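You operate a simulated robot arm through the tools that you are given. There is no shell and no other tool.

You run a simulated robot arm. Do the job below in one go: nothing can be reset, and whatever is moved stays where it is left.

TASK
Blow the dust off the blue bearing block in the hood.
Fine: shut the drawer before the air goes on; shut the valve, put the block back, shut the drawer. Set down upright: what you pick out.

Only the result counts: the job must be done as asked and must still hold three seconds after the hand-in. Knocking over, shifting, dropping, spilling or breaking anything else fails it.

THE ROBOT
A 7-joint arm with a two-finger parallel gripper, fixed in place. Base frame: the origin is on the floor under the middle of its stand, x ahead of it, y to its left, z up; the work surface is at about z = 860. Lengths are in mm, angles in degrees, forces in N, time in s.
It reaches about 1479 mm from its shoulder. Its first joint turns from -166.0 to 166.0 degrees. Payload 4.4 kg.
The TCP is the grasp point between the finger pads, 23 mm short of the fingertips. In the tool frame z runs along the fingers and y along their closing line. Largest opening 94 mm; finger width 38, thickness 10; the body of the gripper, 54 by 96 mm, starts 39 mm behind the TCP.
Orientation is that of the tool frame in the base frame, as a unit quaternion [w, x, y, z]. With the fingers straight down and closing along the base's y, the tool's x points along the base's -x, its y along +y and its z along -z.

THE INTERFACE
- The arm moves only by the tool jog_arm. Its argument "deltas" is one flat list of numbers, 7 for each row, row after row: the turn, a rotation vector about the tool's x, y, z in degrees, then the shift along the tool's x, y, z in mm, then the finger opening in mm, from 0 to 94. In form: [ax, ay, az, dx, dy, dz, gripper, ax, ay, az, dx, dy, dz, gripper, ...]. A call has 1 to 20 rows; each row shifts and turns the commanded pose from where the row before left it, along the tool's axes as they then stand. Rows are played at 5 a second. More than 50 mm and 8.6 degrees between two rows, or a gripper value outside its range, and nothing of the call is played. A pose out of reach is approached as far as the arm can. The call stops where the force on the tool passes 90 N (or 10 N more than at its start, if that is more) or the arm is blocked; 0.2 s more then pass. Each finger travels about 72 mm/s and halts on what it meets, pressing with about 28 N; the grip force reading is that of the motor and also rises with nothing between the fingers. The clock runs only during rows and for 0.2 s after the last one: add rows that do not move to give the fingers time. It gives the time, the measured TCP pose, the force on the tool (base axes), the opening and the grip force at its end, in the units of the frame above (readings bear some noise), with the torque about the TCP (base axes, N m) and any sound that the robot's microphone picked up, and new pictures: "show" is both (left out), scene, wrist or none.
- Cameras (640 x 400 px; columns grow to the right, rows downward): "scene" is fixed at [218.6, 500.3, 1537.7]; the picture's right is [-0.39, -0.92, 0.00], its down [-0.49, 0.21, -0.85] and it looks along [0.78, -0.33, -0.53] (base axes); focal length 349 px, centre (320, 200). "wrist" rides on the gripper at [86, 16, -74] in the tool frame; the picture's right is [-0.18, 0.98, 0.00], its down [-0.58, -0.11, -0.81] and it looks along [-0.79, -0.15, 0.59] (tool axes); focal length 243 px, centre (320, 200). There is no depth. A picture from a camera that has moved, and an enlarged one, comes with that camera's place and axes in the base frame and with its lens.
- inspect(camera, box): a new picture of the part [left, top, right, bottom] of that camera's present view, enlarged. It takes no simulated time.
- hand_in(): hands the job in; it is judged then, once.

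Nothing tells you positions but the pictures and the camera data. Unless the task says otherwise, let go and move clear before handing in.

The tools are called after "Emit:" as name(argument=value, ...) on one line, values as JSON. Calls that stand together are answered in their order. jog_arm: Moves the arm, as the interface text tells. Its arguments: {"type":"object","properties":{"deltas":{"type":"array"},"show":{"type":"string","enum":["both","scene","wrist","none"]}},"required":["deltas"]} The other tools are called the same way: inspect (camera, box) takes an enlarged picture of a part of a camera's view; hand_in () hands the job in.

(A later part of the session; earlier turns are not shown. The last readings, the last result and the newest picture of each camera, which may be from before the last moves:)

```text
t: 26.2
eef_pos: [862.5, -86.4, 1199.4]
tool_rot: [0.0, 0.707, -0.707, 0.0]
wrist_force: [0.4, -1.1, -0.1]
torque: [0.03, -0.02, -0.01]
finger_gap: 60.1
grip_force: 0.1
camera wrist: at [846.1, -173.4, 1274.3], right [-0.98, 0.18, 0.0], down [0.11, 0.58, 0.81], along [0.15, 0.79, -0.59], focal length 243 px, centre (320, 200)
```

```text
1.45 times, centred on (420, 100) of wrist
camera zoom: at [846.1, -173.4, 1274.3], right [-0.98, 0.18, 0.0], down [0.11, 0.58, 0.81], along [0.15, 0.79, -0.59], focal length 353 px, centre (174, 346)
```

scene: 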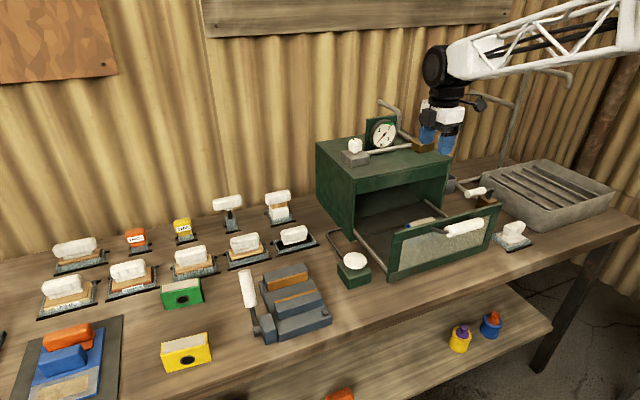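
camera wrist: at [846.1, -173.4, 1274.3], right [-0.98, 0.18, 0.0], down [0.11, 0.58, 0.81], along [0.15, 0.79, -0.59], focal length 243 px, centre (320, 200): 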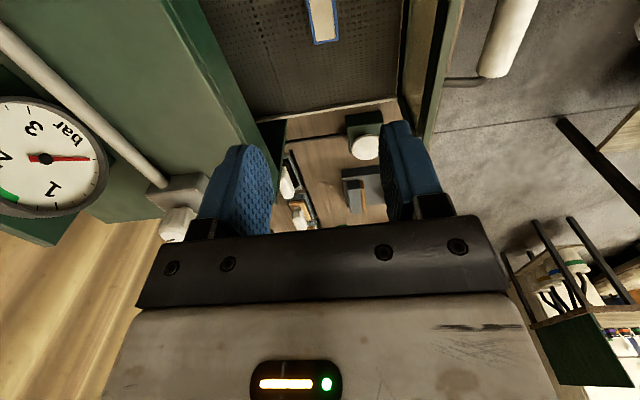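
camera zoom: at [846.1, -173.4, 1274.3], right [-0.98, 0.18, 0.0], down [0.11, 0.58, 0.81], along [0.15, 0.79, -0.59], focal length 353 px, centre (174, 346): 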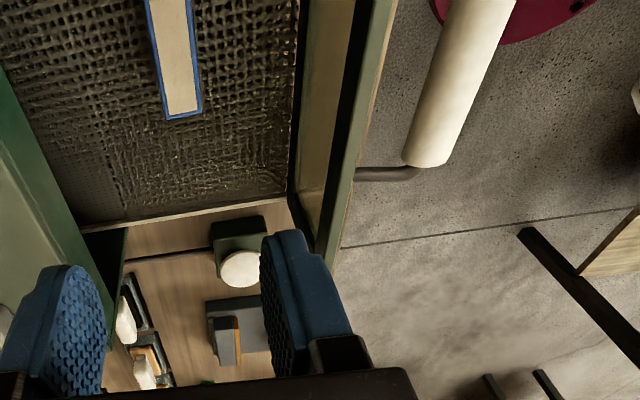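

The block is in the tray, and the drawer handle bar is centred at about (703.5, −85, 1038). I'll move above the handle and lower partway with the fingers open to 48 mm.

Emit:
jog_arm(deltas=[0, 0, 0, -1, 40, 0, 48, 0, 0, 0, 0, 40, 0, 48, 0, 0, 0, 0, 40, 0, 48, 0, 0, 0, 0, 39, 0, 48, 0, 0, 0, 0, 0, 35, 48, 0, 0, 0, 0, 0, 35, 48, 0, 0, 0, 0, 0, 20, 48, 0, 0, 0, 0, 0, 0, 48])

Emit:
inspect(camera="scene", box=[380, 120, 540, 280])

Emit:
inspect(camera="wrist", box=[200, 0, 460, 200])

```text
t: 28.0
eef_pos: [704.2, -85.3, 1112.7]
tool_rot: [0.0, 0.707, -0.707, -0.001]
wrist_force: [0.2, 1.1, -1.0]
torque: [-0.01, -0.04, 0.0]
finger_gap: 48.0
grip_force: 0.0
camera wrist: at [687.8, -172.2, 1186.6], right [-0.98, 0.18, 0.0], down [0.11, 0.58, 0.81], along [0.15, 0.79, -0.59], focal length 243 px, centre (320, 200)
```

scene: 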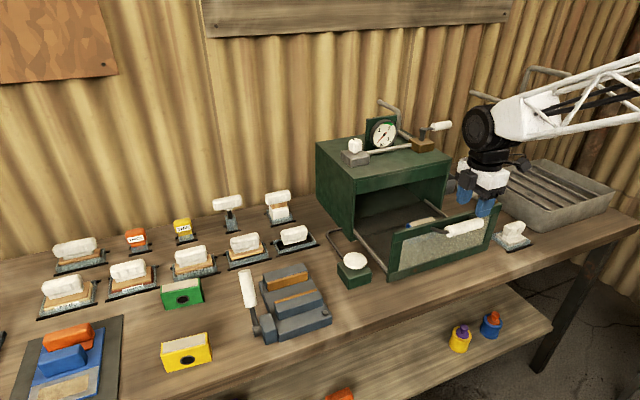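
wrist: 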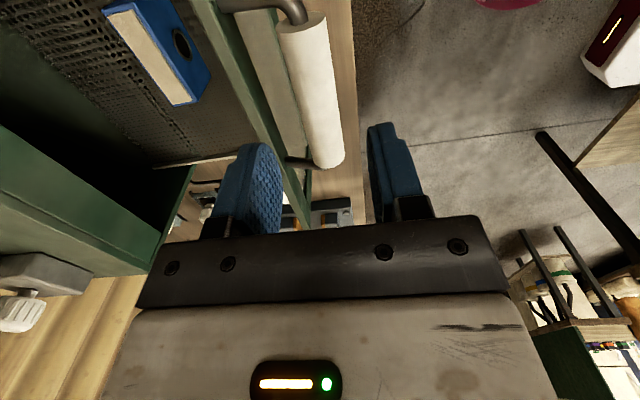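

```text
2.50 times, centred on (460, 200) of scene
camera zoom: at [218.6, 500.3, 1537.7], right [-0.39, -0.92, 0.0], down [-0.49, 0.21, -0.85], along [0.78, -0.33, -0.53], focal length 873 px, centre (-30, 200)
```

zoom: 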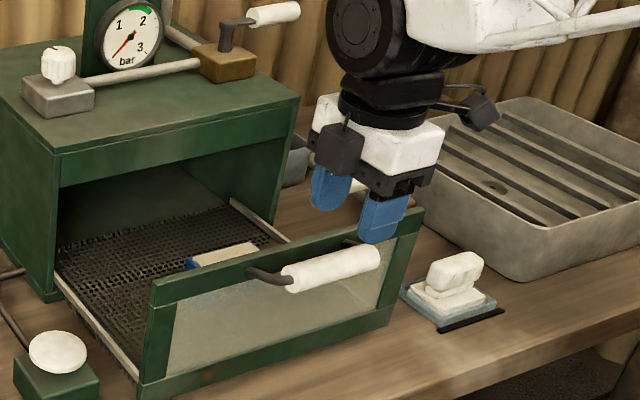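

```text
2.00 times, centred on (330, 100) of wrist
camera zoom: at [687.8, -172.2, 1186.6], right [-0.98, 0.18, 0.0], down [0.11, 0.58, 0.81], along [0.15, 0.79, -0.59], focal length 485 px, centre (300, 400)
```

zoom: 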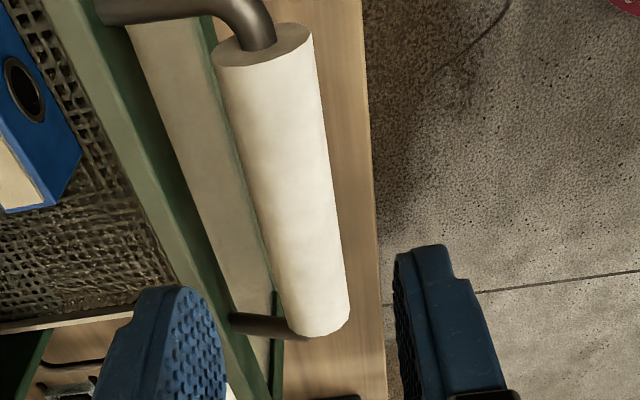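

The handle bar lies between the fingers at x≈706. I'll lower onto it and grip.

Emit:
jog_arm(deltas=[0, 0, 0, 0, -2, 24, 48, 0, 0, 0, 0, 0, 24, 48, 0, 0, 0, 0, 0, 22, 48, 0, 0, 0, 0, 0, 0, 48], show="both")

Emit:
inspect(camera="scene", box=[380, 120, 540, 280])

```text
t: 29.0
eef_pos: [702.8, -83.3, 1042.6]
tool_rot: [0.001, 0.708, -0.707, 0.0]
wrist_force: [-0.1, -0.4, 0.3]
torque: [0.0, 0.0, -0.01]
finger_gap: 47.8
grip_force: 0.1
camera wrist: at [687.7, -171.0, 1118.1], right [-0.98, 0.18, 0.0], down [0.11, 0.58, 0.81], along [0.15, 0.79, -0.59], focal length 243 px, centre (320, 200)
```

scene: 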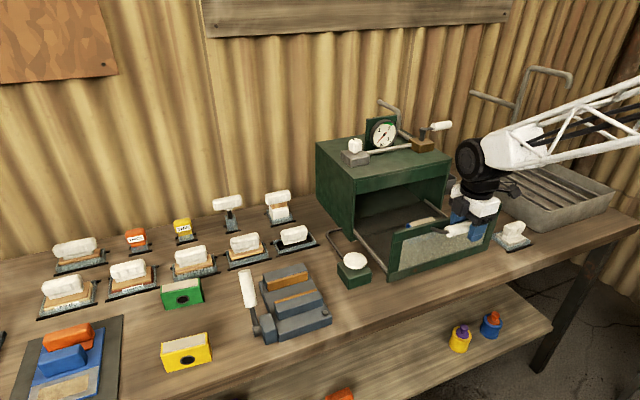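
wrist: 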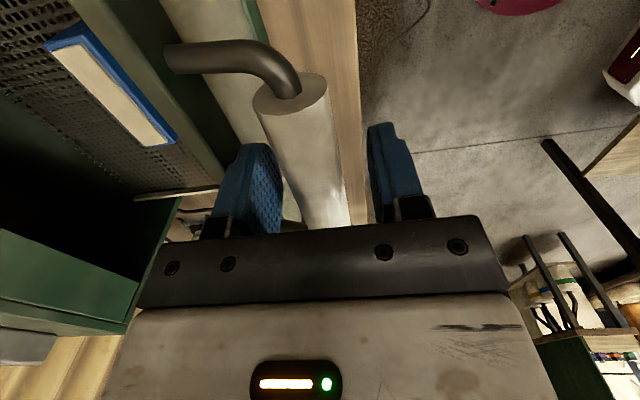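

```text
2.50 times, centred on (460, 200) of scene
camera zoom: at [218.6, 500.3, 1537.7], right [-0.39, -0.92, 0.0], down [-0.49, 0.21, -0.85], along [0.78, -0.33, -0.53], focal length 873 px, centre (-30, 200)
```

zoom: 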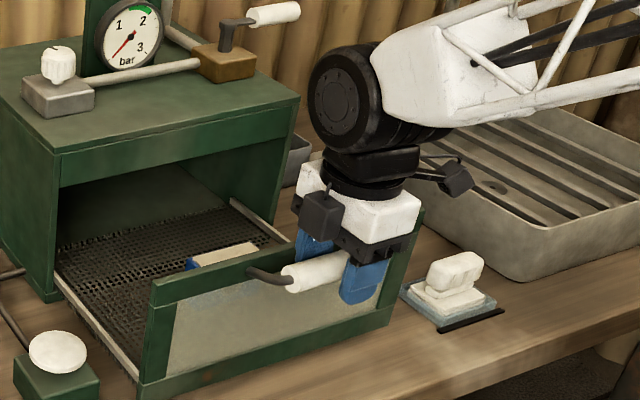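

The fingers straddle the bar, so I'll grip it and push the drawer slowly in +x for the first 80 mm.

Emit:
jog_arm(deltas=[0, 0, 0, 0, 0, 0, 10, 0, 0, 0, 0, 0, 0, 10, 0, 0, 0, 0, 0, 0, 10, 0, 0, 0, 0, 0, 0, 10], show="wrist")

Emit:
jog_arm(deltas=[0, 0, 0, 0, -5, 0, 10, 0, 0, 0, 0, -10, 0, 10, 0, 0, 0, 0, -15, 0, 10, 0, 0, 0, 0, -15, 0, 10, 0, 0, 0, 0, -15, 0, 10, 0, 0, 0, 0, -10, 0, 10, 0, 0, 0, 0, 0, 0, 10], show="both")

```text
t: 30.0
eef_pos: [703.4, -82.5, 1043.0]
tool_rot: [0.0, -0.707, 0.707, 0.001]
wrist_force: [-0.7, -0.8, -2.1]
torque: [-0.04, 0.01, 0.01]
finger_gap: 26.9
grip_force: 45.1
camera wrist: at [687.7, -171.0, 1118.1], right [-0.98, 0.18, 0.0], down [0.11, 0.58, 0.81], along [0.15, 0.79, -0.59], focal length 243 px, centre (320, 200)
```

wrist: 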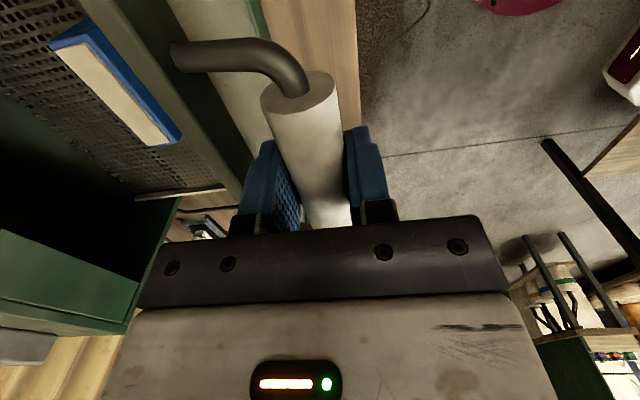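

```text
t: 31.6
eef_pos: [775.3, -84.8, 1043.1]
tool_rot: [-0.001, 0.708, -0.706, 0.0]
wrist_force: [1.0, -3.2, 26.7]
torque: [0.0, -0.01, -0.05]
finger_gap: 26.9
grip_force: 45.2
camera wrist: at [759.6, -171.0, 1118.1], right [-0.98, 0.18, 0.0], down [0.11, 0.58, 0.81], along [0.15, 0.79, -0.59], focal length 243 px, centre (320, 200)
```

scene: 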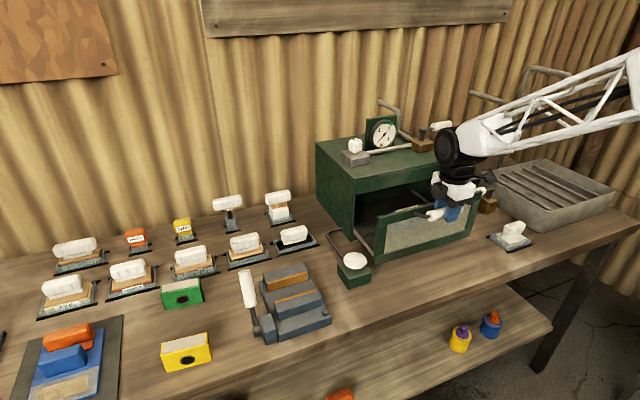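
wrist: 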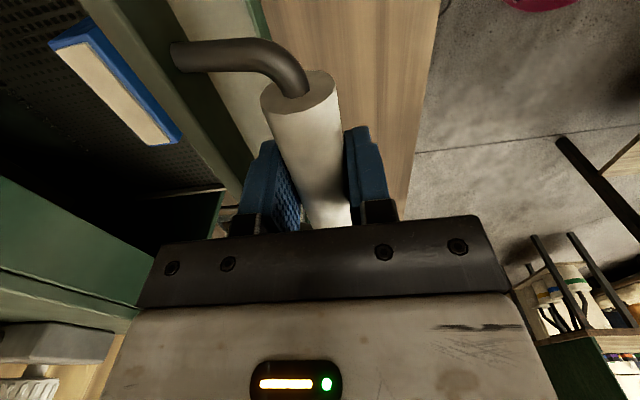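

The drawer slides freely with the block riding along. I'll continue, with slower steps towards the end.

Emit:
jog_arm(deltas=[0, 0, 0, 0, -10, -1, 10, 0, 0, 0, 0, -15, 0, 10, 0, 0, 0, 0, -15, 0, 10, 0, 0, 0, 0, -15, 0, 10, 0, 0, 0, 0, -15, 0, 10, 0, 0, 0, 0, -10, 0, 10, 0, 0, 0, 0, 0, 0, 10], show="both")

```text
t: 33.2
eef_pos: [854.5, -84.5, 1043.1]
tool_rot: [0.001, 0.707, -0.707, 0.0]
wrist_force: [-0.9, 14.2, 13.4]
torque: [0.5, 0.47, -0.08]
finger_gap: 26.9
grip_force: 45.3
camera wrist: at [838.5, -171.0, 1118.0], right [-0.98, 0.18, 0.0], down [0.11, 0.58, 0.81], along [0.15, 0.79, -0.59], focal length 243 px, centre (320, 200)
```

scene: 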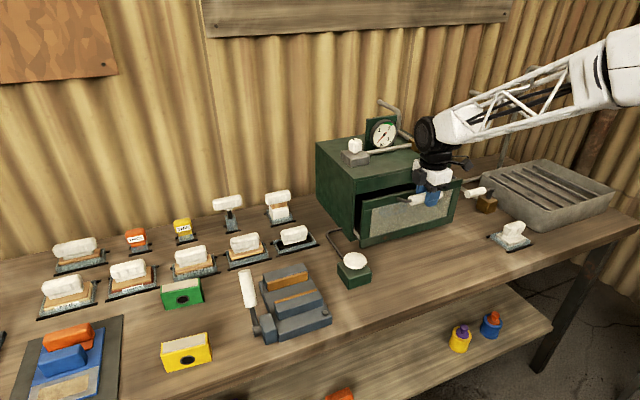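
wrist: 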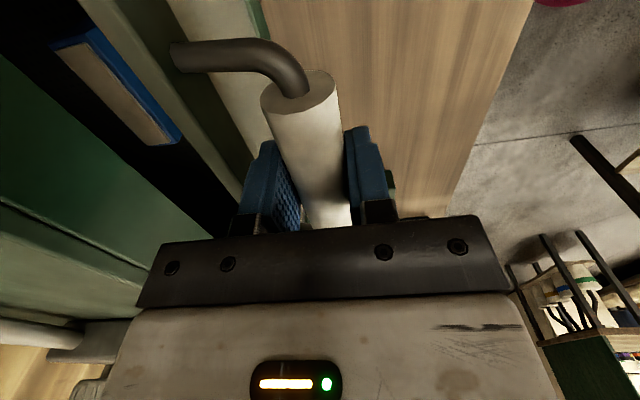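

About 40 mm remain to close. I'll continue in 4 mm steps and watch for the stop.

Emit:
jog_arm(deltas=[0, 0, 0, 0, -4, 0, 10, 0, 0, 0, 0, -4, 0, 10, 0, 0, 0, 0, -4, 0, 10, 0, 0, 0, 0, -4, 0, 10, 0, 0, 0, 0, -4, 0, 10, 0, 0, 0, 0, -4, 0, 10, 0, 0, 0, 0, -4, 0, 10, 0, 0, 0, 0, 0, 0, 10], show="both")

```text
t: 35.0
eef_pos: [881.9, -85.1, 1043.9]
tool_rot: [0.0, -0.707, 0.708, 0.001]
wrist_force: [-0.2, 10.4, 12.0]
torque: [-0.1, 0.01, 0.06]
finger_gap: 26.8
grip_force: 45.2
camera wrist: at [866.4, -171.0, 1118.1], right [-0.98, 0.18, 0.0], down [0.11, 0.58, 0.81], along [0.15, 0.79, -0.59], focal length 243 px, centre (320, 200)
```

scene: 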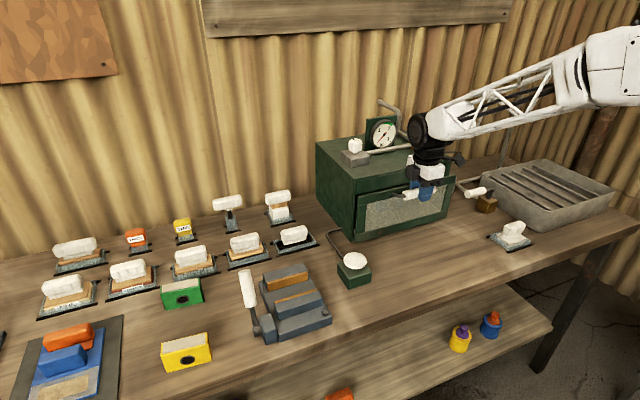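
wrist: 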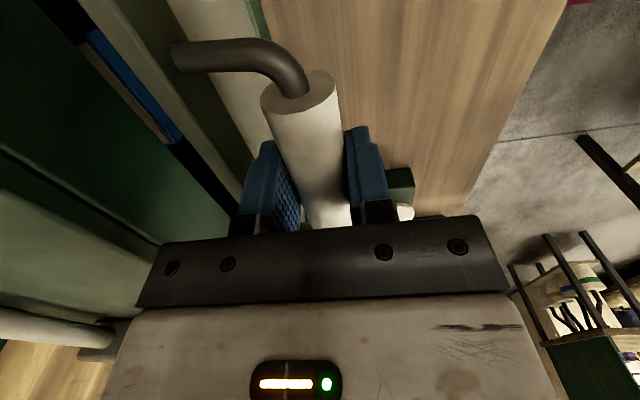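

Emit:
jog_arm(deltas=[0, 0, 0, 0, -3, 0, 10, 0, 0, 0, 0, -3, 0, 10, 0, 0, 0, 0, -3, 0, 10, 0, 0, 0, 0, -3, 0, 10, 0, 0, 0, 0, -3, 0, 10, 0, 0, 0, 0, -3, 0, 10, 0, 0, 0, 0, 0, 0, 10], show="both")

Emit:
inspect(camera="scene", box=[320, 120, 500, 250])

```text
t: 36.6
eef_pos: [900.2, -84.5, 1043.4]
tool_rot: [0.0, -0.707, 0.707, 0.0]
wrist_force: [-1.8, 15.3, 7.5]
torque: [0.21, 0.18, -0.06]
finger_gap: 27.1
grip_force: 45.0
camera wrist: at [884.3, -171.0, 1118.0], right [-0.98, 0.18, 0.0], down [0.11, 0.58, 0.81], along [0.15, 0.79, -0.59], focal length 243 px, centre (320, 200)
```

scene: 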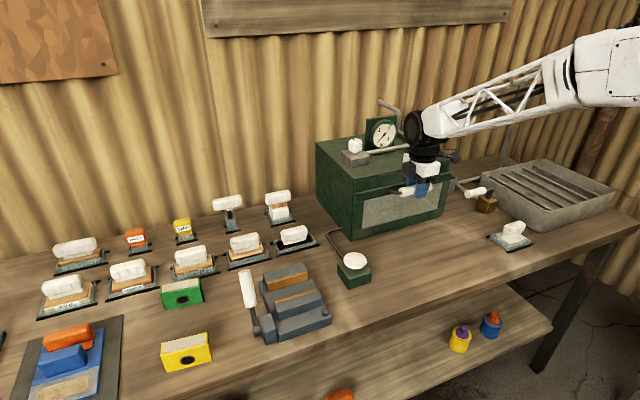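
wrist: 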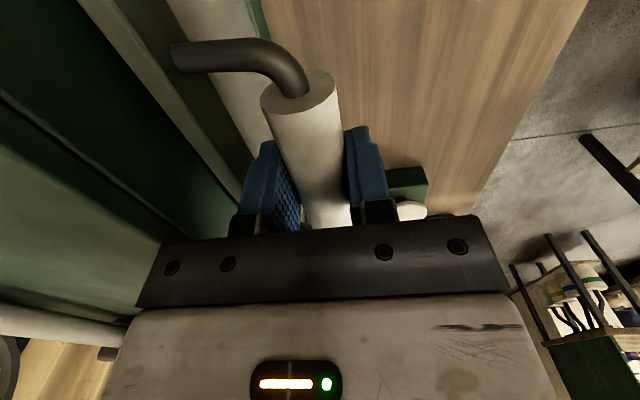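

```text
3.08 times, centred on (410, 185) of scene
camera zoom: at [218.6, 500.3, 1537.7], right [-0.39, -0.92, 0.0], down [-0.49, 0.21, -0.85], along [0.78, -0.33, -0.53], focal length 1074 px, centre (43, 246)
```

zoom: 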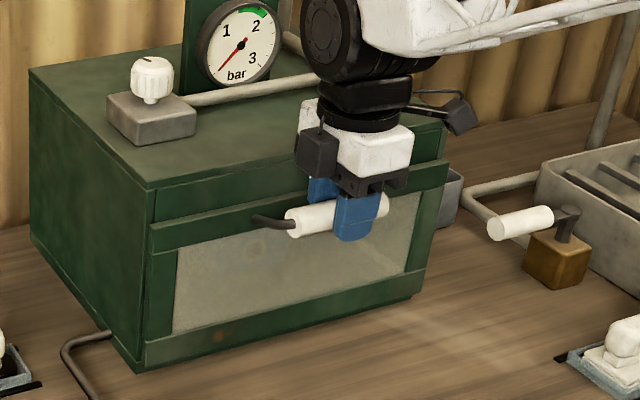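

Nearly closed; I'll go on in 2 mm steps until it meets the stop.

Emit:
jog_arm(deltas=[0, 0, 0, 0, -2, 0, 10, 0, 0, 0, 0, -2, 0, 10, 0, 0, 0, 0, -2, 0, 10, 0, 0, 0, 0, -2, 0, 10, 0, 0, 0, 0, 0, 0, 10], show="both")

Emit:
inspect(camera="scene", box=[320, 120, 500, 250])

```text
t: 37.3
eef_pos: [902.3, -85.4, 1044.4]
tool_rot: [0.002, 0.707, -0.707, -0.003]
wrist_force: [-36.6, 9.3, 13.3]
torque: [-0.23, 0.67, -0.08]
finger_gap: 26.7
grip_force: 45.3
stopped in row 3: the force on the tool passed its limit at 96 N (the readings are from after the stop); the commanded pose is now the measured one
camera wrist: at [886.5, -171.1, 1118.0], right [-0.98, 0.18, 0.01], down [0.11, 0.58, 0.81], along [0.14, 0.79, -0.59], focal length 243 px, centre (320, 200)
```

scene: 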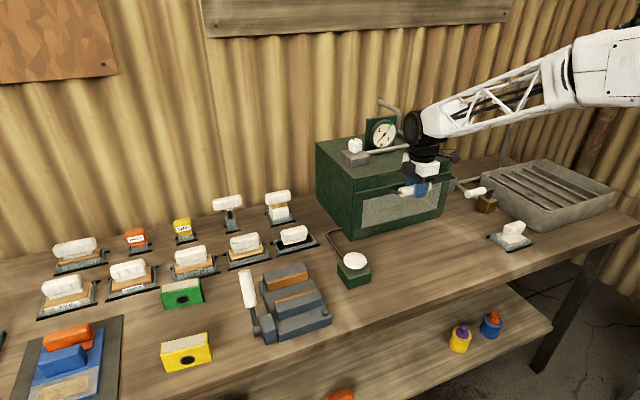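
wrist: 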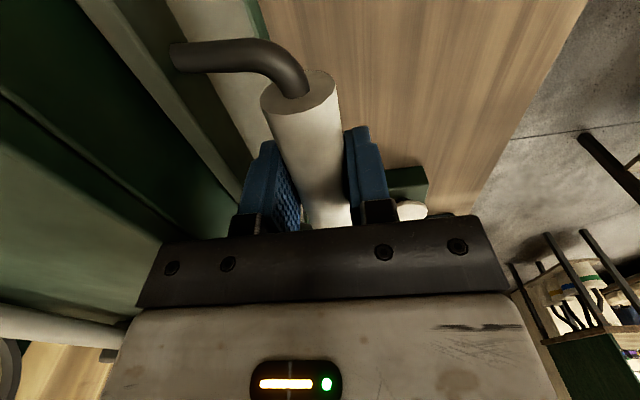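

```text
3.08 times, centred on (410, 185) of scene
camera zoom: at [218.6, 500.3, 1537.7], right [-0.39, -0.92, 0.0], down [-0.49, 0.21, -0.85], along [0.78, -0.33, -0.53], focal length 1074 px, centre (43, 246)
```

zoom: 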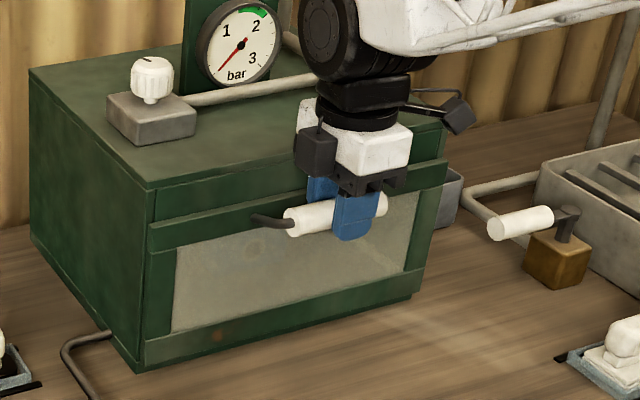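

The drawer met its end stop at handle x≈902 and the panel looks flush. I'll release the handle and rise.

Emit:
jog_arm(deltas=[0, 0, 0, 0, 0, 0, 30, 0, 0, 0, 0, 0, 0, 42, 0, 0, 0, 0, 0, 0, 46, 0, 0, 0, 0, 0, 0, 46, 0, 0, 0, 0, 0, -20, 46, 0, 0, 0, 0, 0, -40, 46, 0, 0, 0, 0, 0, -45, 46, 0, 0, 0, 0, 0, -45, 46, 0, 0, 0, 0, 0, -30, 46, 0, 0, 0, 0, 0, 0, 46], show="both")

Emit:
inspect(camera="scene", box=[300, 90, 500, 250])

```text
t: 39.5
eef_pos: [902.8, -84.0, 1223.1]
tool_rot: [-0.002, -0.707, 0.707, 0.003]
wrist_force: [0.4, -0.1, 0.8]
torque: [0.01, 0.01, 0.01]
finger_gap: 46.2
grip_force: 0.2
camera wrist: at [887.5, -170.7, 1297.5], right [-0.98, 0.18, 0.01], down [0.11, 0.58, 0.81], along [0.14, 0.79, -0.59], focal length 243 px, centre (320, 200)
```

scene: 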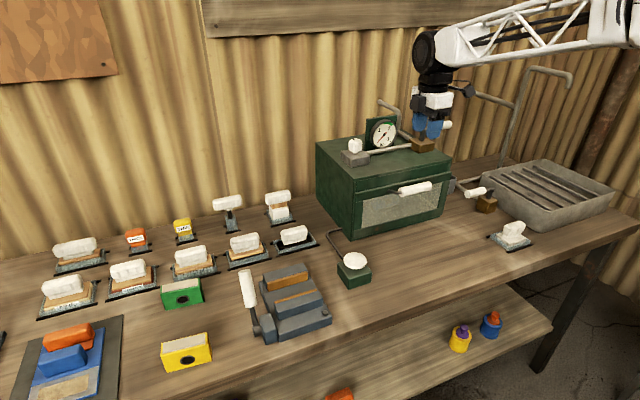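
wrist: 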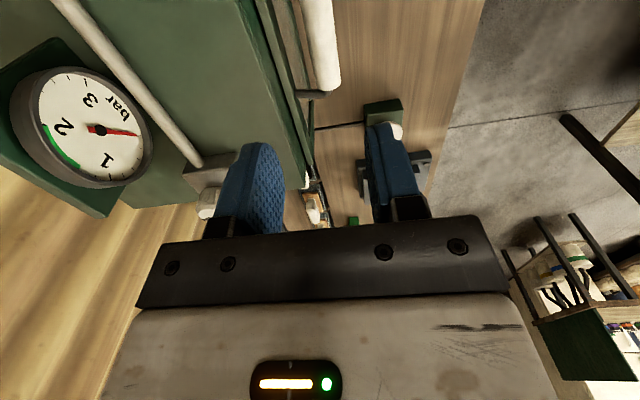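

```text
2.50 times, centred on (400, 170) of scene
camera zoom: at [218.6, 500.3, 1537.7], right [-0.39, -0.92, 0.0], down [-0.49, 0.21, -0.85], along [0.78, -0.33, -0.53], focal length 873 px, centre (120, 275)
```

zoom: 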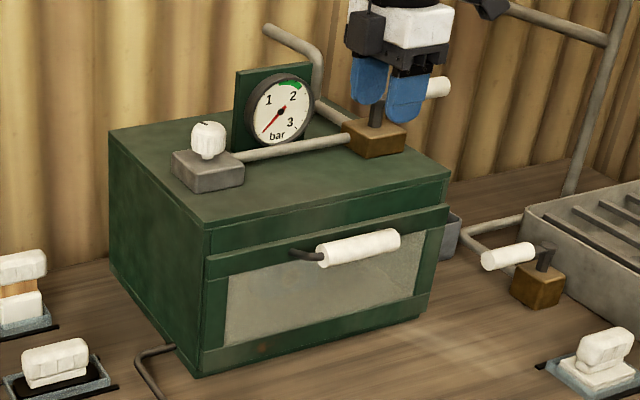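

The drawer is shut. Next I'll move the wrist camera to the far side of the top valve lever to see its axis, pipes and position.

Emit:
jog_arm(deltas=[0, 0, 0, 40.9, -19.6, -6, 46, 0, 0, 0, 40.9, -19.6, -6, 46, 0, 0, 0, 40.9, -19.6, -6, 46, 0, 0, 0, 40.9, -19.6, -6, 46, 0, 0, 0, 40.9, -19.6, -6, 46, 0, 0, 0, 40.9, -19.6, -6, 46, 0, 0, 0, 40.9, -19.6, -6, 46, 0, 0, 0, 0, 0, 0, 46], show="both")

Emit:
inspect(camera="wrist", box=[160, 0, 480, 230])

Emit:
inspect(camera="scene", box=[340, 80, 500, 200])

```text
t: 41.3
eef_pos: [1040.2, -371.1, 1260.9]
tool_rot: [0.003, 0.707, -0.707, -0.002]
wrist_force: [-0.3, 0.2, 0.2]
torque: [0.03, 0.0, 0.0]
finger_gap: 45.9
grip_force: 0.1
camera wrist: at [1025.3, -457.8, 1336.5], right [-0.98, 0.18, 0.01], down [0.11, 0.58, 0.81], along [0.14, 0.79, -0.59], focal length 243 px, centre (320, 200)
```

scene: 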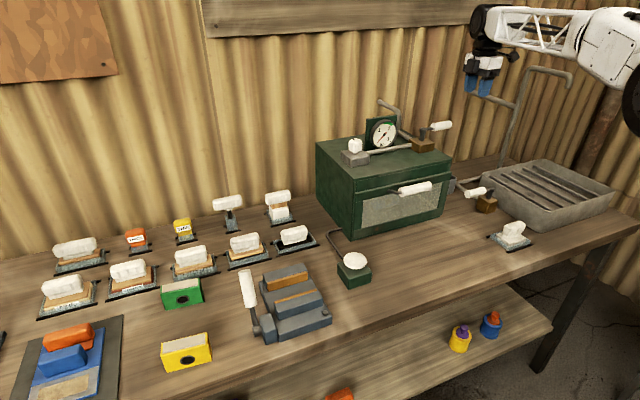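
wrist: 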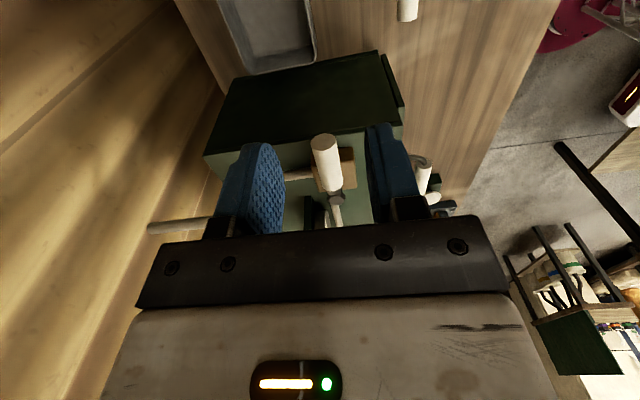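

```text
1.74 times, centred on (320, 115) of wrist
camera zoom: at [1025.3, -457.8, 1336.5], right [-0.98, 0.18, 0.01], down [0.11, 0.58, 0.81], along [0.14, 0.79, -0.59], focal length 422 px, centre (320, 348)
```

zoom: 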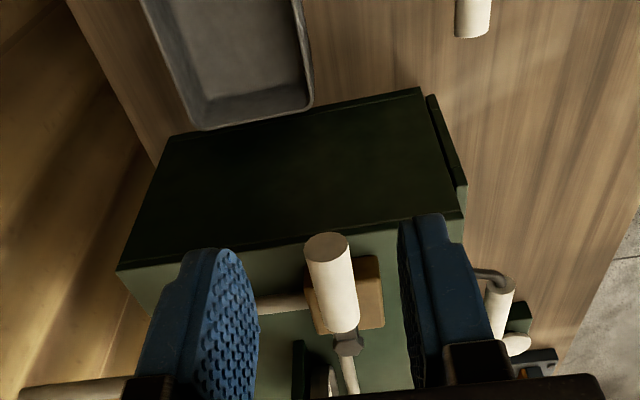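

```text
3.33 times, centred on (420, 140) of scene
camera zoom: at [218.6, 500.3, 1537.7], right [-0.39, -0.92, 0.0], down [-0.49, 0.21, -0.85], along [0.78, -0.33, -0.53], focal length 1164 px, centre (-13, 400)
```

zoom: 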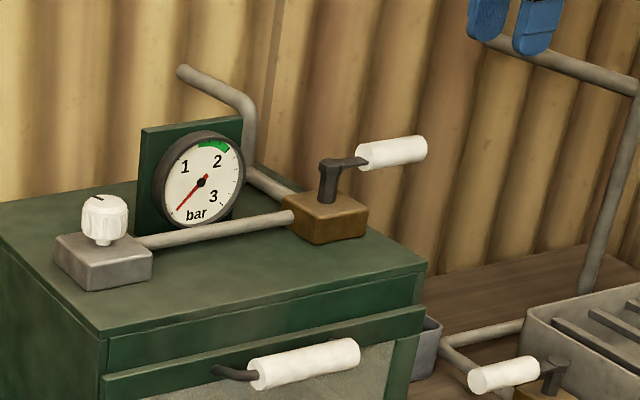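

The lever's white handle spans y −237 to −302 at x≈1049, z≈1149, pivoting near (1049, −204). I'll position above it with the fingers straddling and check alignment.

Emit:
jog_arm(deltas=[0.4, 0, 0, -45, -9, 0, 60, 0, 0, 0, -48, 0, 0, 60, 0, 0, 0, 0, 0, 35, 60, 0, 0, 0, 0, 0, 30, 60, 0, 0, 0, 0, 0, 0, 60], show="both")

Emit:
inspect(camera="wrist", box=[160, 0, 480, 230])

Emit:
inspect(camera="scene", box=[360, 60, 500, 180])

```text
t: 42.5
eef_pos: [1049.5, -279.0, 1197.5]
tool_rot: [-0.001, 0.707, -0.707, 0.001]
wrist_force: [-0.4, 0.1, -0.3]
torque: [0.02, 0.01, 0.03]
finger_gap: 59.9
grip_force: 0.0
camera wrist: at [1033.4, -365.5, 1271.1], right [-0.98, 0.18, 0.0], down [0.11, 0.58, 0.81], along [0.15, 0.79, -0.59], focal length 243 px, centre (320, 200)
```

scene: 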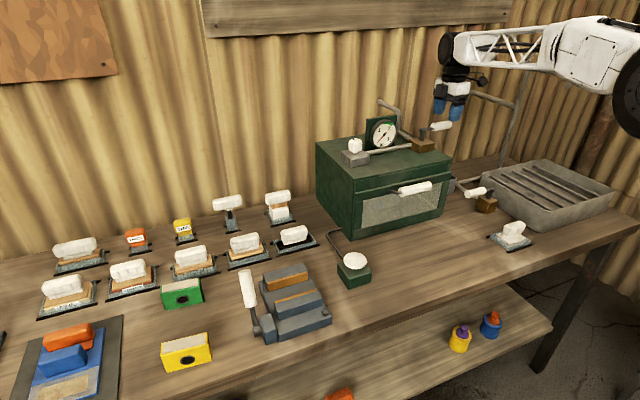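
wrist: 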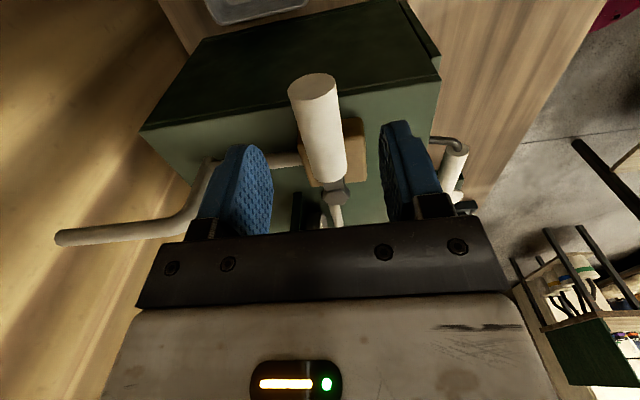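

```text
1.74 times, centred on (320, 115) of wrist
camera zoom: at [1033.4, -365.5, 1271.1], right [-0.98, 0.18, 0.0], down [0.11, 0.58, 0.81], along [0.15, 0.79, -0.59], focal length 422 px, centre (320, 348)
```

zoom: 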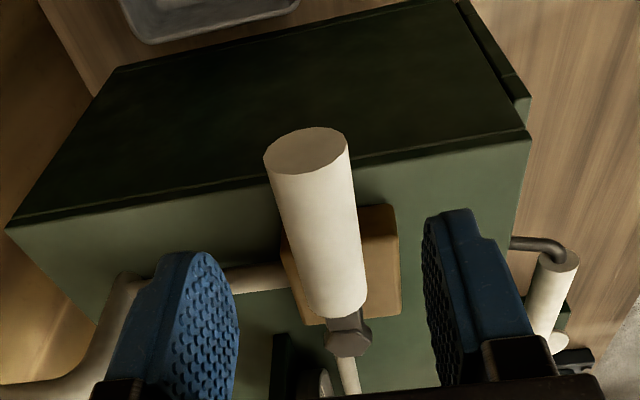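

```text
3.33 times, centred on (430, 120) of scene
camera zoom: at [218.6, 500.3, 1537.7], right [-0.39, -0.92, 0.0], down [-0.49, 0.21, -0.85], along [0.78, -0.33, -0.53], focal length 1164 px, centre (-47, 467)
```

zoom: 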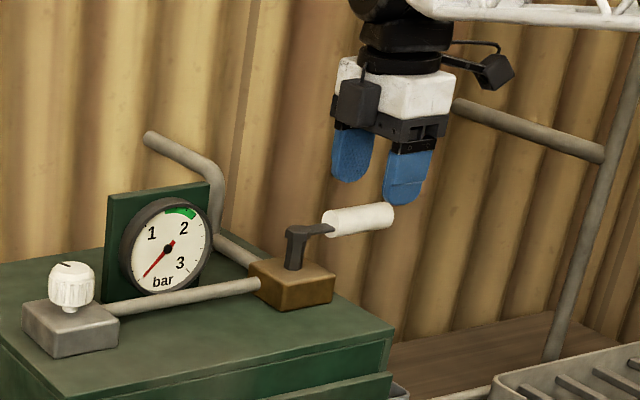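

The handle is confirmed at x≈1050, y −235 to −301, and the fingers are well placed. I'll lower to handle height.

Emit:
jog_arm(deltas=[0, 0, 0, -8, 0, 16, 60, 0, 0, 0, 0, 0, 16, 60, 0, 0, 0, 0, 0, 14, 60, 0, 0, 0, 0, 0, 0, 44, 0, 0, 0, 0, 0, 0, 44], show="both")

Emit:
inspect(camera="scene", box=[360, 60, 500, 180])

```text
t: 43.7
eef_pos: [1051.3, -270.6, 1152.6]
tool_rot: [0.001, -0.707, 0.707, -0.001]
wrist_force: [-0.3, -0.3, -0.5]
torque: [0.0, 0.01, -0.01]
finger_gap: 43.9
grip_force: 0.1
camera wrist: at [1035.4, -356.7, 1226.5], right [-0.98, 0.18, 0.0], down [0.11, 0.58, 0.81], along [0.15, 0.79, -0.59], focal length 243 px, centre (320, 200)
```

scene: 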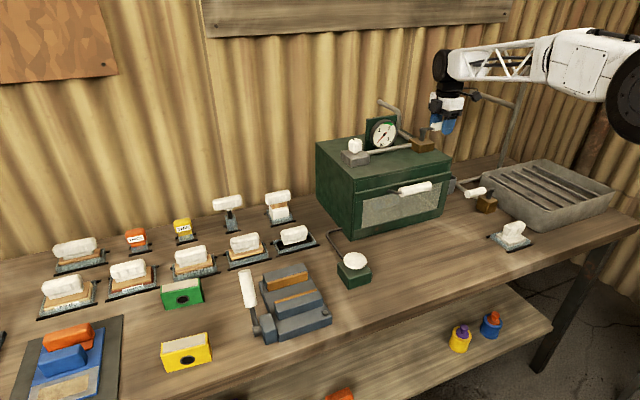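
wrist: 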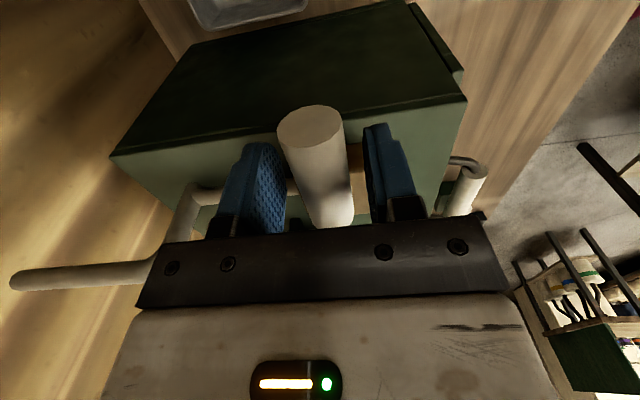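

```text
3.33 times, centred on (430, 120) of scene
camera zoom: at [218.6, 500.3, 1537.7], right [-0.39, -0.92, 0.0], down [-0.49, 0.21, -0.85], along [0.78, -0.33, -0.53], focal length 1164 px, centre (-47, 467)
```

zoom: 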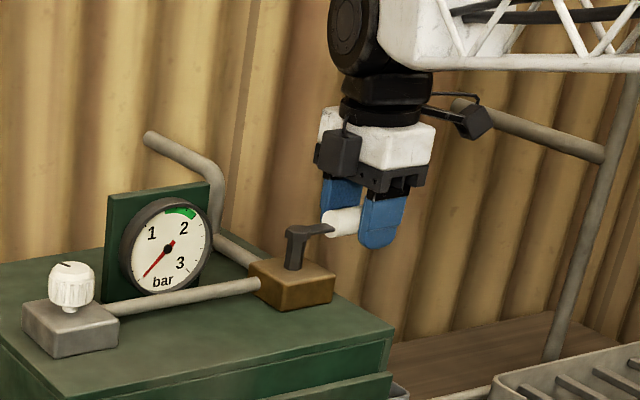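

The fingers loosely straddle the lever handle. I'll try swinging it towards −x about its pivot with a small first arc, watching the force and gauge.

Emit:
jog_arm(deltas=[0, 0, 0, 0, 0, 0, 36, 0, 0, 4, 0, 4.6, 0, 36, 0, 0, 4, 0, 4.6, 0, 36, 0, 0, 4, 0, 4.6, 0, 36, 0, 0, 0, 0, 0, 0, 36], show="both")

Emit:
inspect(camera="scene", box=[360, 60, 500, 180])

```text
t: 44.9
eef_pos: [1037.5, -268.3, 1152.1]
tool_rot: [0.0, -0.629, 0.777, 0.0]
wrist_force: [1.4, 0.0, -1.0]
torque: [0.01, -0.03, 0.01]
finger_gap: 36.4
grip_force: 0.4
camera wrist: at [1004.0, -349.6, 1226.9], right [-0.92, 0.39, 0.0], down [0.23, 0.55, 0.81], along [0.31, 0.74, -0.59], focal length 243 px, centre (320, 200)
```

scene: 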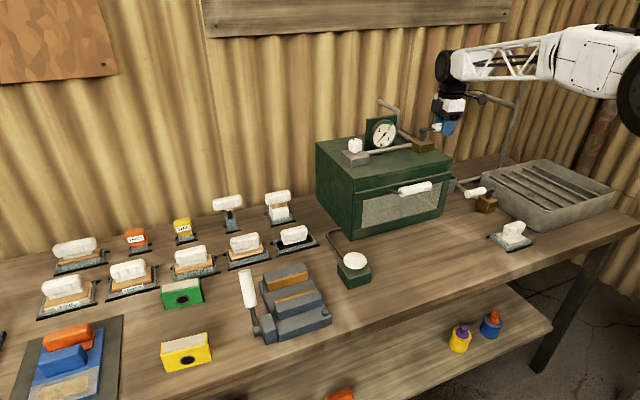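
wrist: 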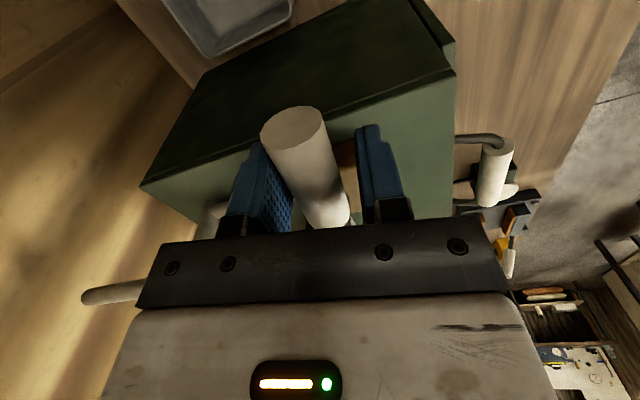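

```text
3.33 times, centred on (430, 120) of scene
camera zoom: at [218.6, 500.3, 1537.7], right [-0.39, -0.92, 0.0], down [-0.49, 0.21, -0.85], along [0.78, -0.33, -0.53], focal length 1164 px, centre (-47, 467)
```

zoom: 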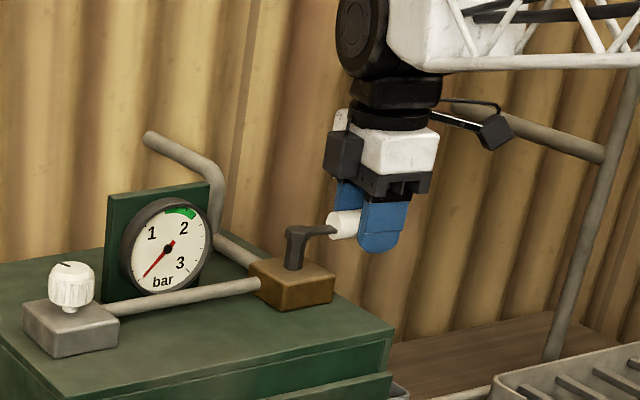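

Almost no resistance so far. I'll continue the arc a little further.

Emit:
jog_arm(deltas=[0, 0, 5, 0, 5.8, 0, 36, 0, 0, 5, 0, 5.8, 0, 36, 0, 0, 5, 0, 5.8, 0, 36, 0, 0, 0, 0, 0, 0, 36], show="both")

Emit:
inspect(camera="scene", box=[360, 60, 500, 180])

```text
t: 45.9
eef_pos: [1022.1, -263.3, 1152.5]
tool_rot: [0.001, -0.523, 0.852, -0.001]
wrist_force: [0.5, -0.7, 0.3]
torque: [0.02, 0.0, 0.01]
finger_gap: 36.1
grip_force: 0.1
camera wrist: at [967.4, -332.8, 1227.5], right [-0.79, 0.61, 0.0], down [0.36, 0.47, 0.81], along [0.49, 0.64, -0.59], focal length 243 px, centre (320, 200)
```

scene: 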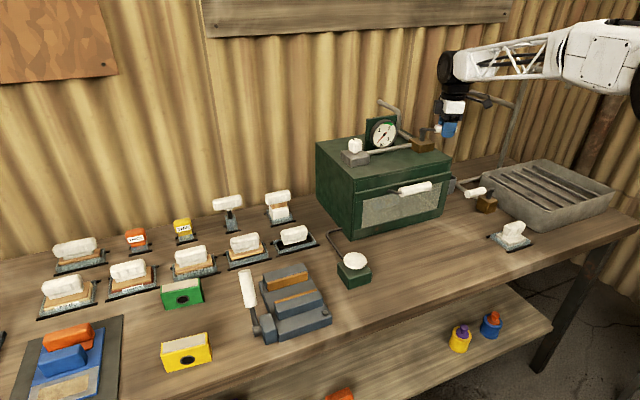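
wrist: 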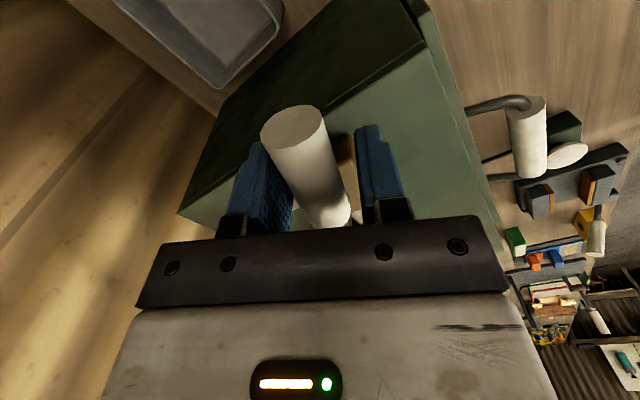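

```text
3.33 times, centred on (430, 120) of scene
camera zoom: at [218.6, 500.3, 1537.7], right [-0.39, -0.92, 0.0], down [-0.49, 0.21, -0.85], along [0.78, -0.33, -0.53], focal length 1164 px, centre (-47, 467)
```

zoom: 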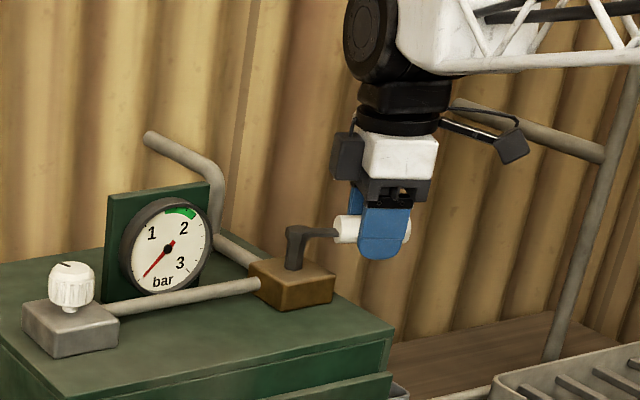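

The lever follows with little effort and the gauge is still at zero. I'll continue the swing.

Emit:
jog_arm(deltas=[0, 0, 6, 0, 6.9, 0, 36, 0, 0, 6, 0, 6.9, 0, 36, 0, 0, 6, 0, 6.9, 0, 36, 0, 0, 6, 0, 6.9, 0, 36, 0, 0, 0, 0, 0, 0, 36], show="both")

Emit:
inspect(camera="scene", box=[360, 60, 500, 180])

```text
t: 47.1
eef_pos: [998.0, -246.4, 1152.8]
tool_rot: [0.001, -0.334, 0.942, 0.0]
wrist_force: [1.1, 0.7, 0.3]
torque: [-0.02, 0.0, 0.04]
finger_gap: 36.1
grip_force: 0.1
camera wrist: at [921.5, -289.0, 1226.8], right [-0.47, 0.88, 0.0], down [0.52, 0.28, 0.81], along [0.71, 0.38, -0.59], focal length 243 px, centre (320, 200)
```

scene: 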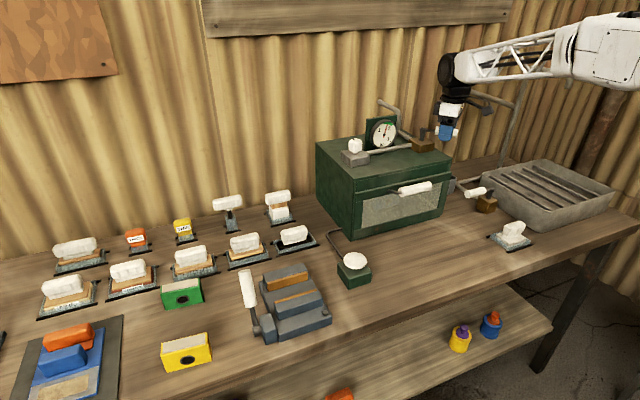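
wrist: 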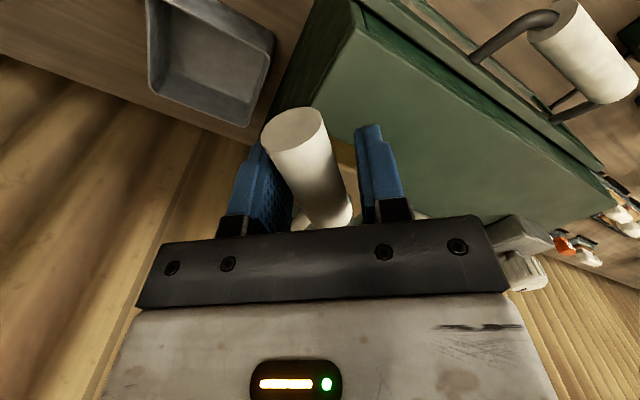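

```text
3.33 times, centred on (430, 120) of scene
camera zoom: at [218.6, 500.3, 1537.7], right [-0.39, -0.92, 0.0], down [-0.49, 0.21, -0.85], along [0.78, -0.33, -0.53], focal length 1164 px, centre (-47, 467)
```

zoom: 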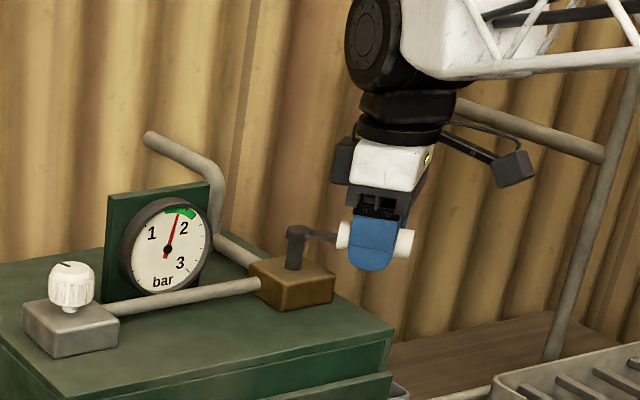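

The gauge jumped into the green band. I'll look at it closely before turning further.

Emit:
inspect(camera="scene", box=[360, 110, 410, 155])

```text
8.89 times, centred on (385, 132) of scene
camera zoom: at [218.6, 500.3, 1537.7], right [-0.39, -0.92, 0.0], down [-0.49, 0.21, -0.85], along [0.78, -0.33, -0.53], focal length 3103 px, centre (-258, 800)
```

zoom: 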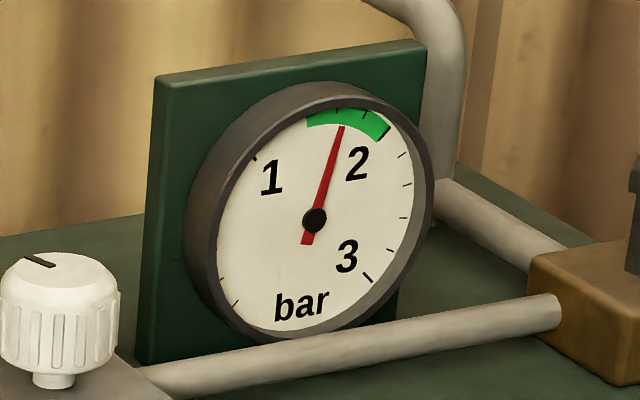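

The needle is in the green. I'll hold still for a second to see whether it settles there.

Emit:
jog_arm(deltas=[0, 0, 0, 0, 0, 0, 36, 0, 0, 0, 0, 0, 0, 36, 0, 0, 0, 0, 0, 0, 36, 0, 0, 0, 0, 0, 0, 36], show="none")

Emit:
inspect(camera="scene", box=[360, 110, 410, 155])

```text
t: 48.1
eef_pos: [997.7, -246.7, 1152.8]
tool_rot: [0.001, -0.334, 0.943, 0.0]
wrist_force: [0.2, -0.2, 0.1]
torque: [0.01, -0.02, -0.05]
finger_gap: 35.9
grip_force: 0.0
```

```text
8.89 times, centred on (385, 132) of scene
camera zoom: at [218.6, 500.3, 1537.7], right [-0.39, -0.92, 0.0], down [-0.49, 0.21, -0.85], along [0.78, -0.33, -0.53], focal length 3103 px, centre (-258, 800)
```

zoom: 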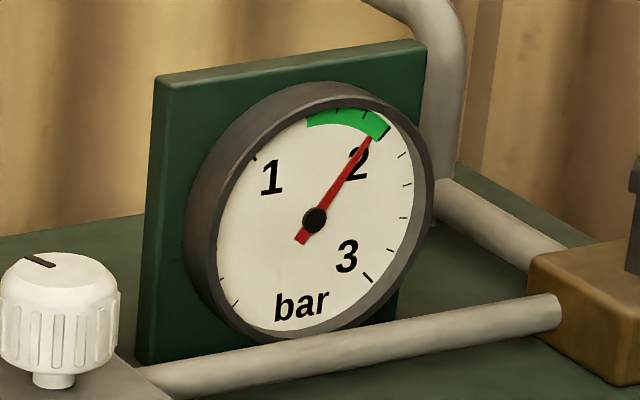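

The needle is still creeping up, near the upper edge of the green. I'll wait another second.

Emit:
jog_arm(deltas=[0, 0, 0, 0, 0, 0, 36, 0, 0, 0, 0, 0, 0, 36, 0, 0, 0, 0, 0, 0, 36, 0, 0, 0, 0, 0, 0, 36, 0, 0, 0, 0, 0, 0, 36, 0, 0, 0, 0, 0, 0, 36], show="none")

Emit:
inspect(camera="scene", box=[360, 110, 410, 155])

```text
t: 49.5
eef_pos: [998.6, -246.6, 1152.7]
tool_rot: [0.001, -0.334, 0.943, 0.0]
wrist_force: [-0.1, -0.2, 0.4]
torque: [0.03, -0.01, -0.03]
finger_gap: 36.0
grip_force: 0.1
```

```text
8.89 times, centred on (385, 132) of scene
camera zoom: at [218.6, 500.3, 1537.7], right [-0.39, -0.92, 0.0], down [-0.49, 0.21, -0.85], along [0.78, -0.33, -0.53], focal length 3103 px, centre (-258, 800)
```

zoom: 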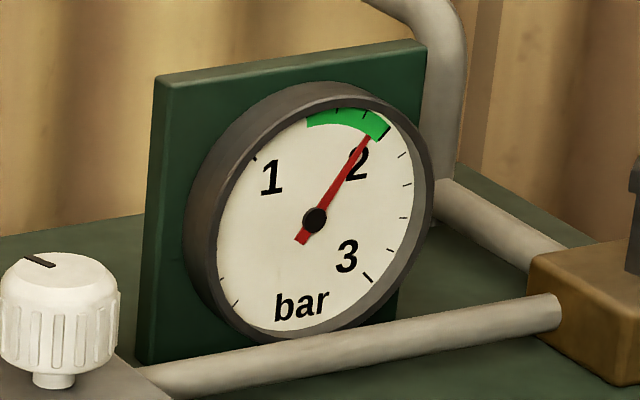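

It settled at about 1.9 bar, inside the green. I'll carry on turning the lever towards fully open and keep checking the gauge.

Emit:
jog_arm(deltas=[0, 0, 6, 0, 6.9, 0, 36, 0, 0, 6, 0, 6.9, 0, 36, 0, 0, 6, 0, 6.9, 0, 36, 0, 0, 0, 0, 0, 0, 36, 0, 0, 0, 0, 0, 0, 36, 0, 0, 0, 0, 0, 0, 36], show="both")

Emit:
inspect(camera="scene", box=[360, 110, 410, 155])

Emit:
inspect(camera="scene", box=[360, 60, 500, 180])

```text
t: 50.9
eef_pos: [986.2, -229.2, 1151.7]
tool_rot: [0.001, -0.182, 0.983, 0.0]
wrist_force: [-0.8, -0.1, -0.4]
torque: [0.0, 0.02, 0.03]
finger_gap: 36.0
grip_force: 0.1
camera wrist: at [900.9, -246.2, 1226.9], right [-0.18, 0.98, 0.0], down [0.58, 0.11, 0.81], along [0.79, 0.15, -0.59], focal length 243 px, centre (320, 200)
```

scene: 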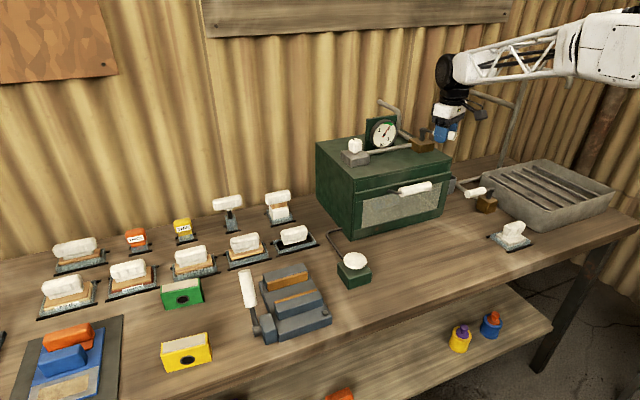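
wrist: 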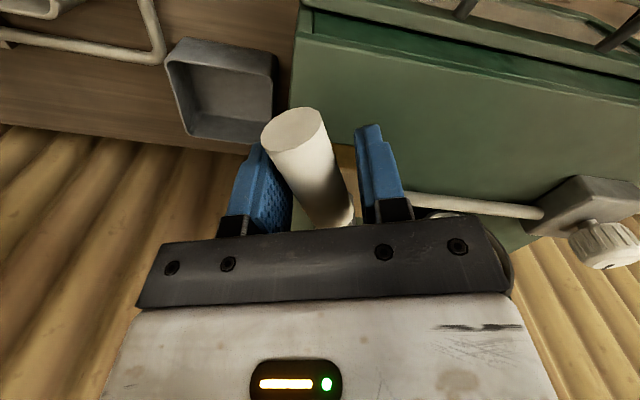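

```text
8.89 times, centred on (385, 132) of scene
camera zoom: at [218.6, 500.3, 1537.7], right [-0.39, -0.92, 0.0], down [-0.49, 0.21, -0.85], along [0.78, -0.33, -0.53], focal length 3103 px, centre (-258, 800)
```

zoom: 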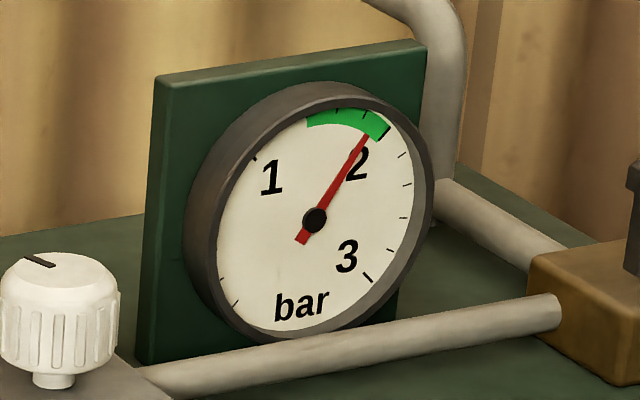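

```text
3.33 times, centred on (430, 120) of scene
camera zoom: at [218.6, 500.3, 1537.7], right [-0.39, -0.92, 0.0], down [-0.49, 0.21, -0.85], along [0.78, -0.33, -0.53], focal length 1164 px, centre (-47, 467)
```

zoom: 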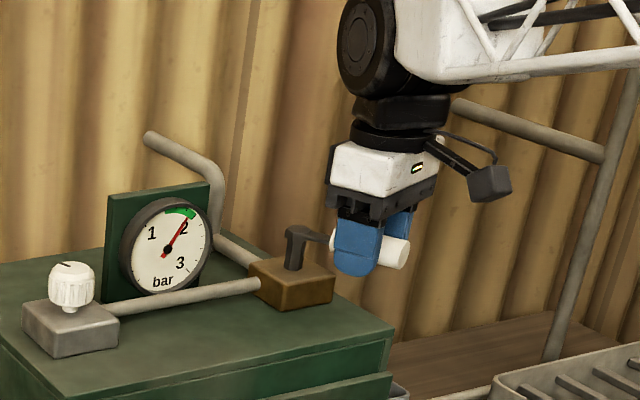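

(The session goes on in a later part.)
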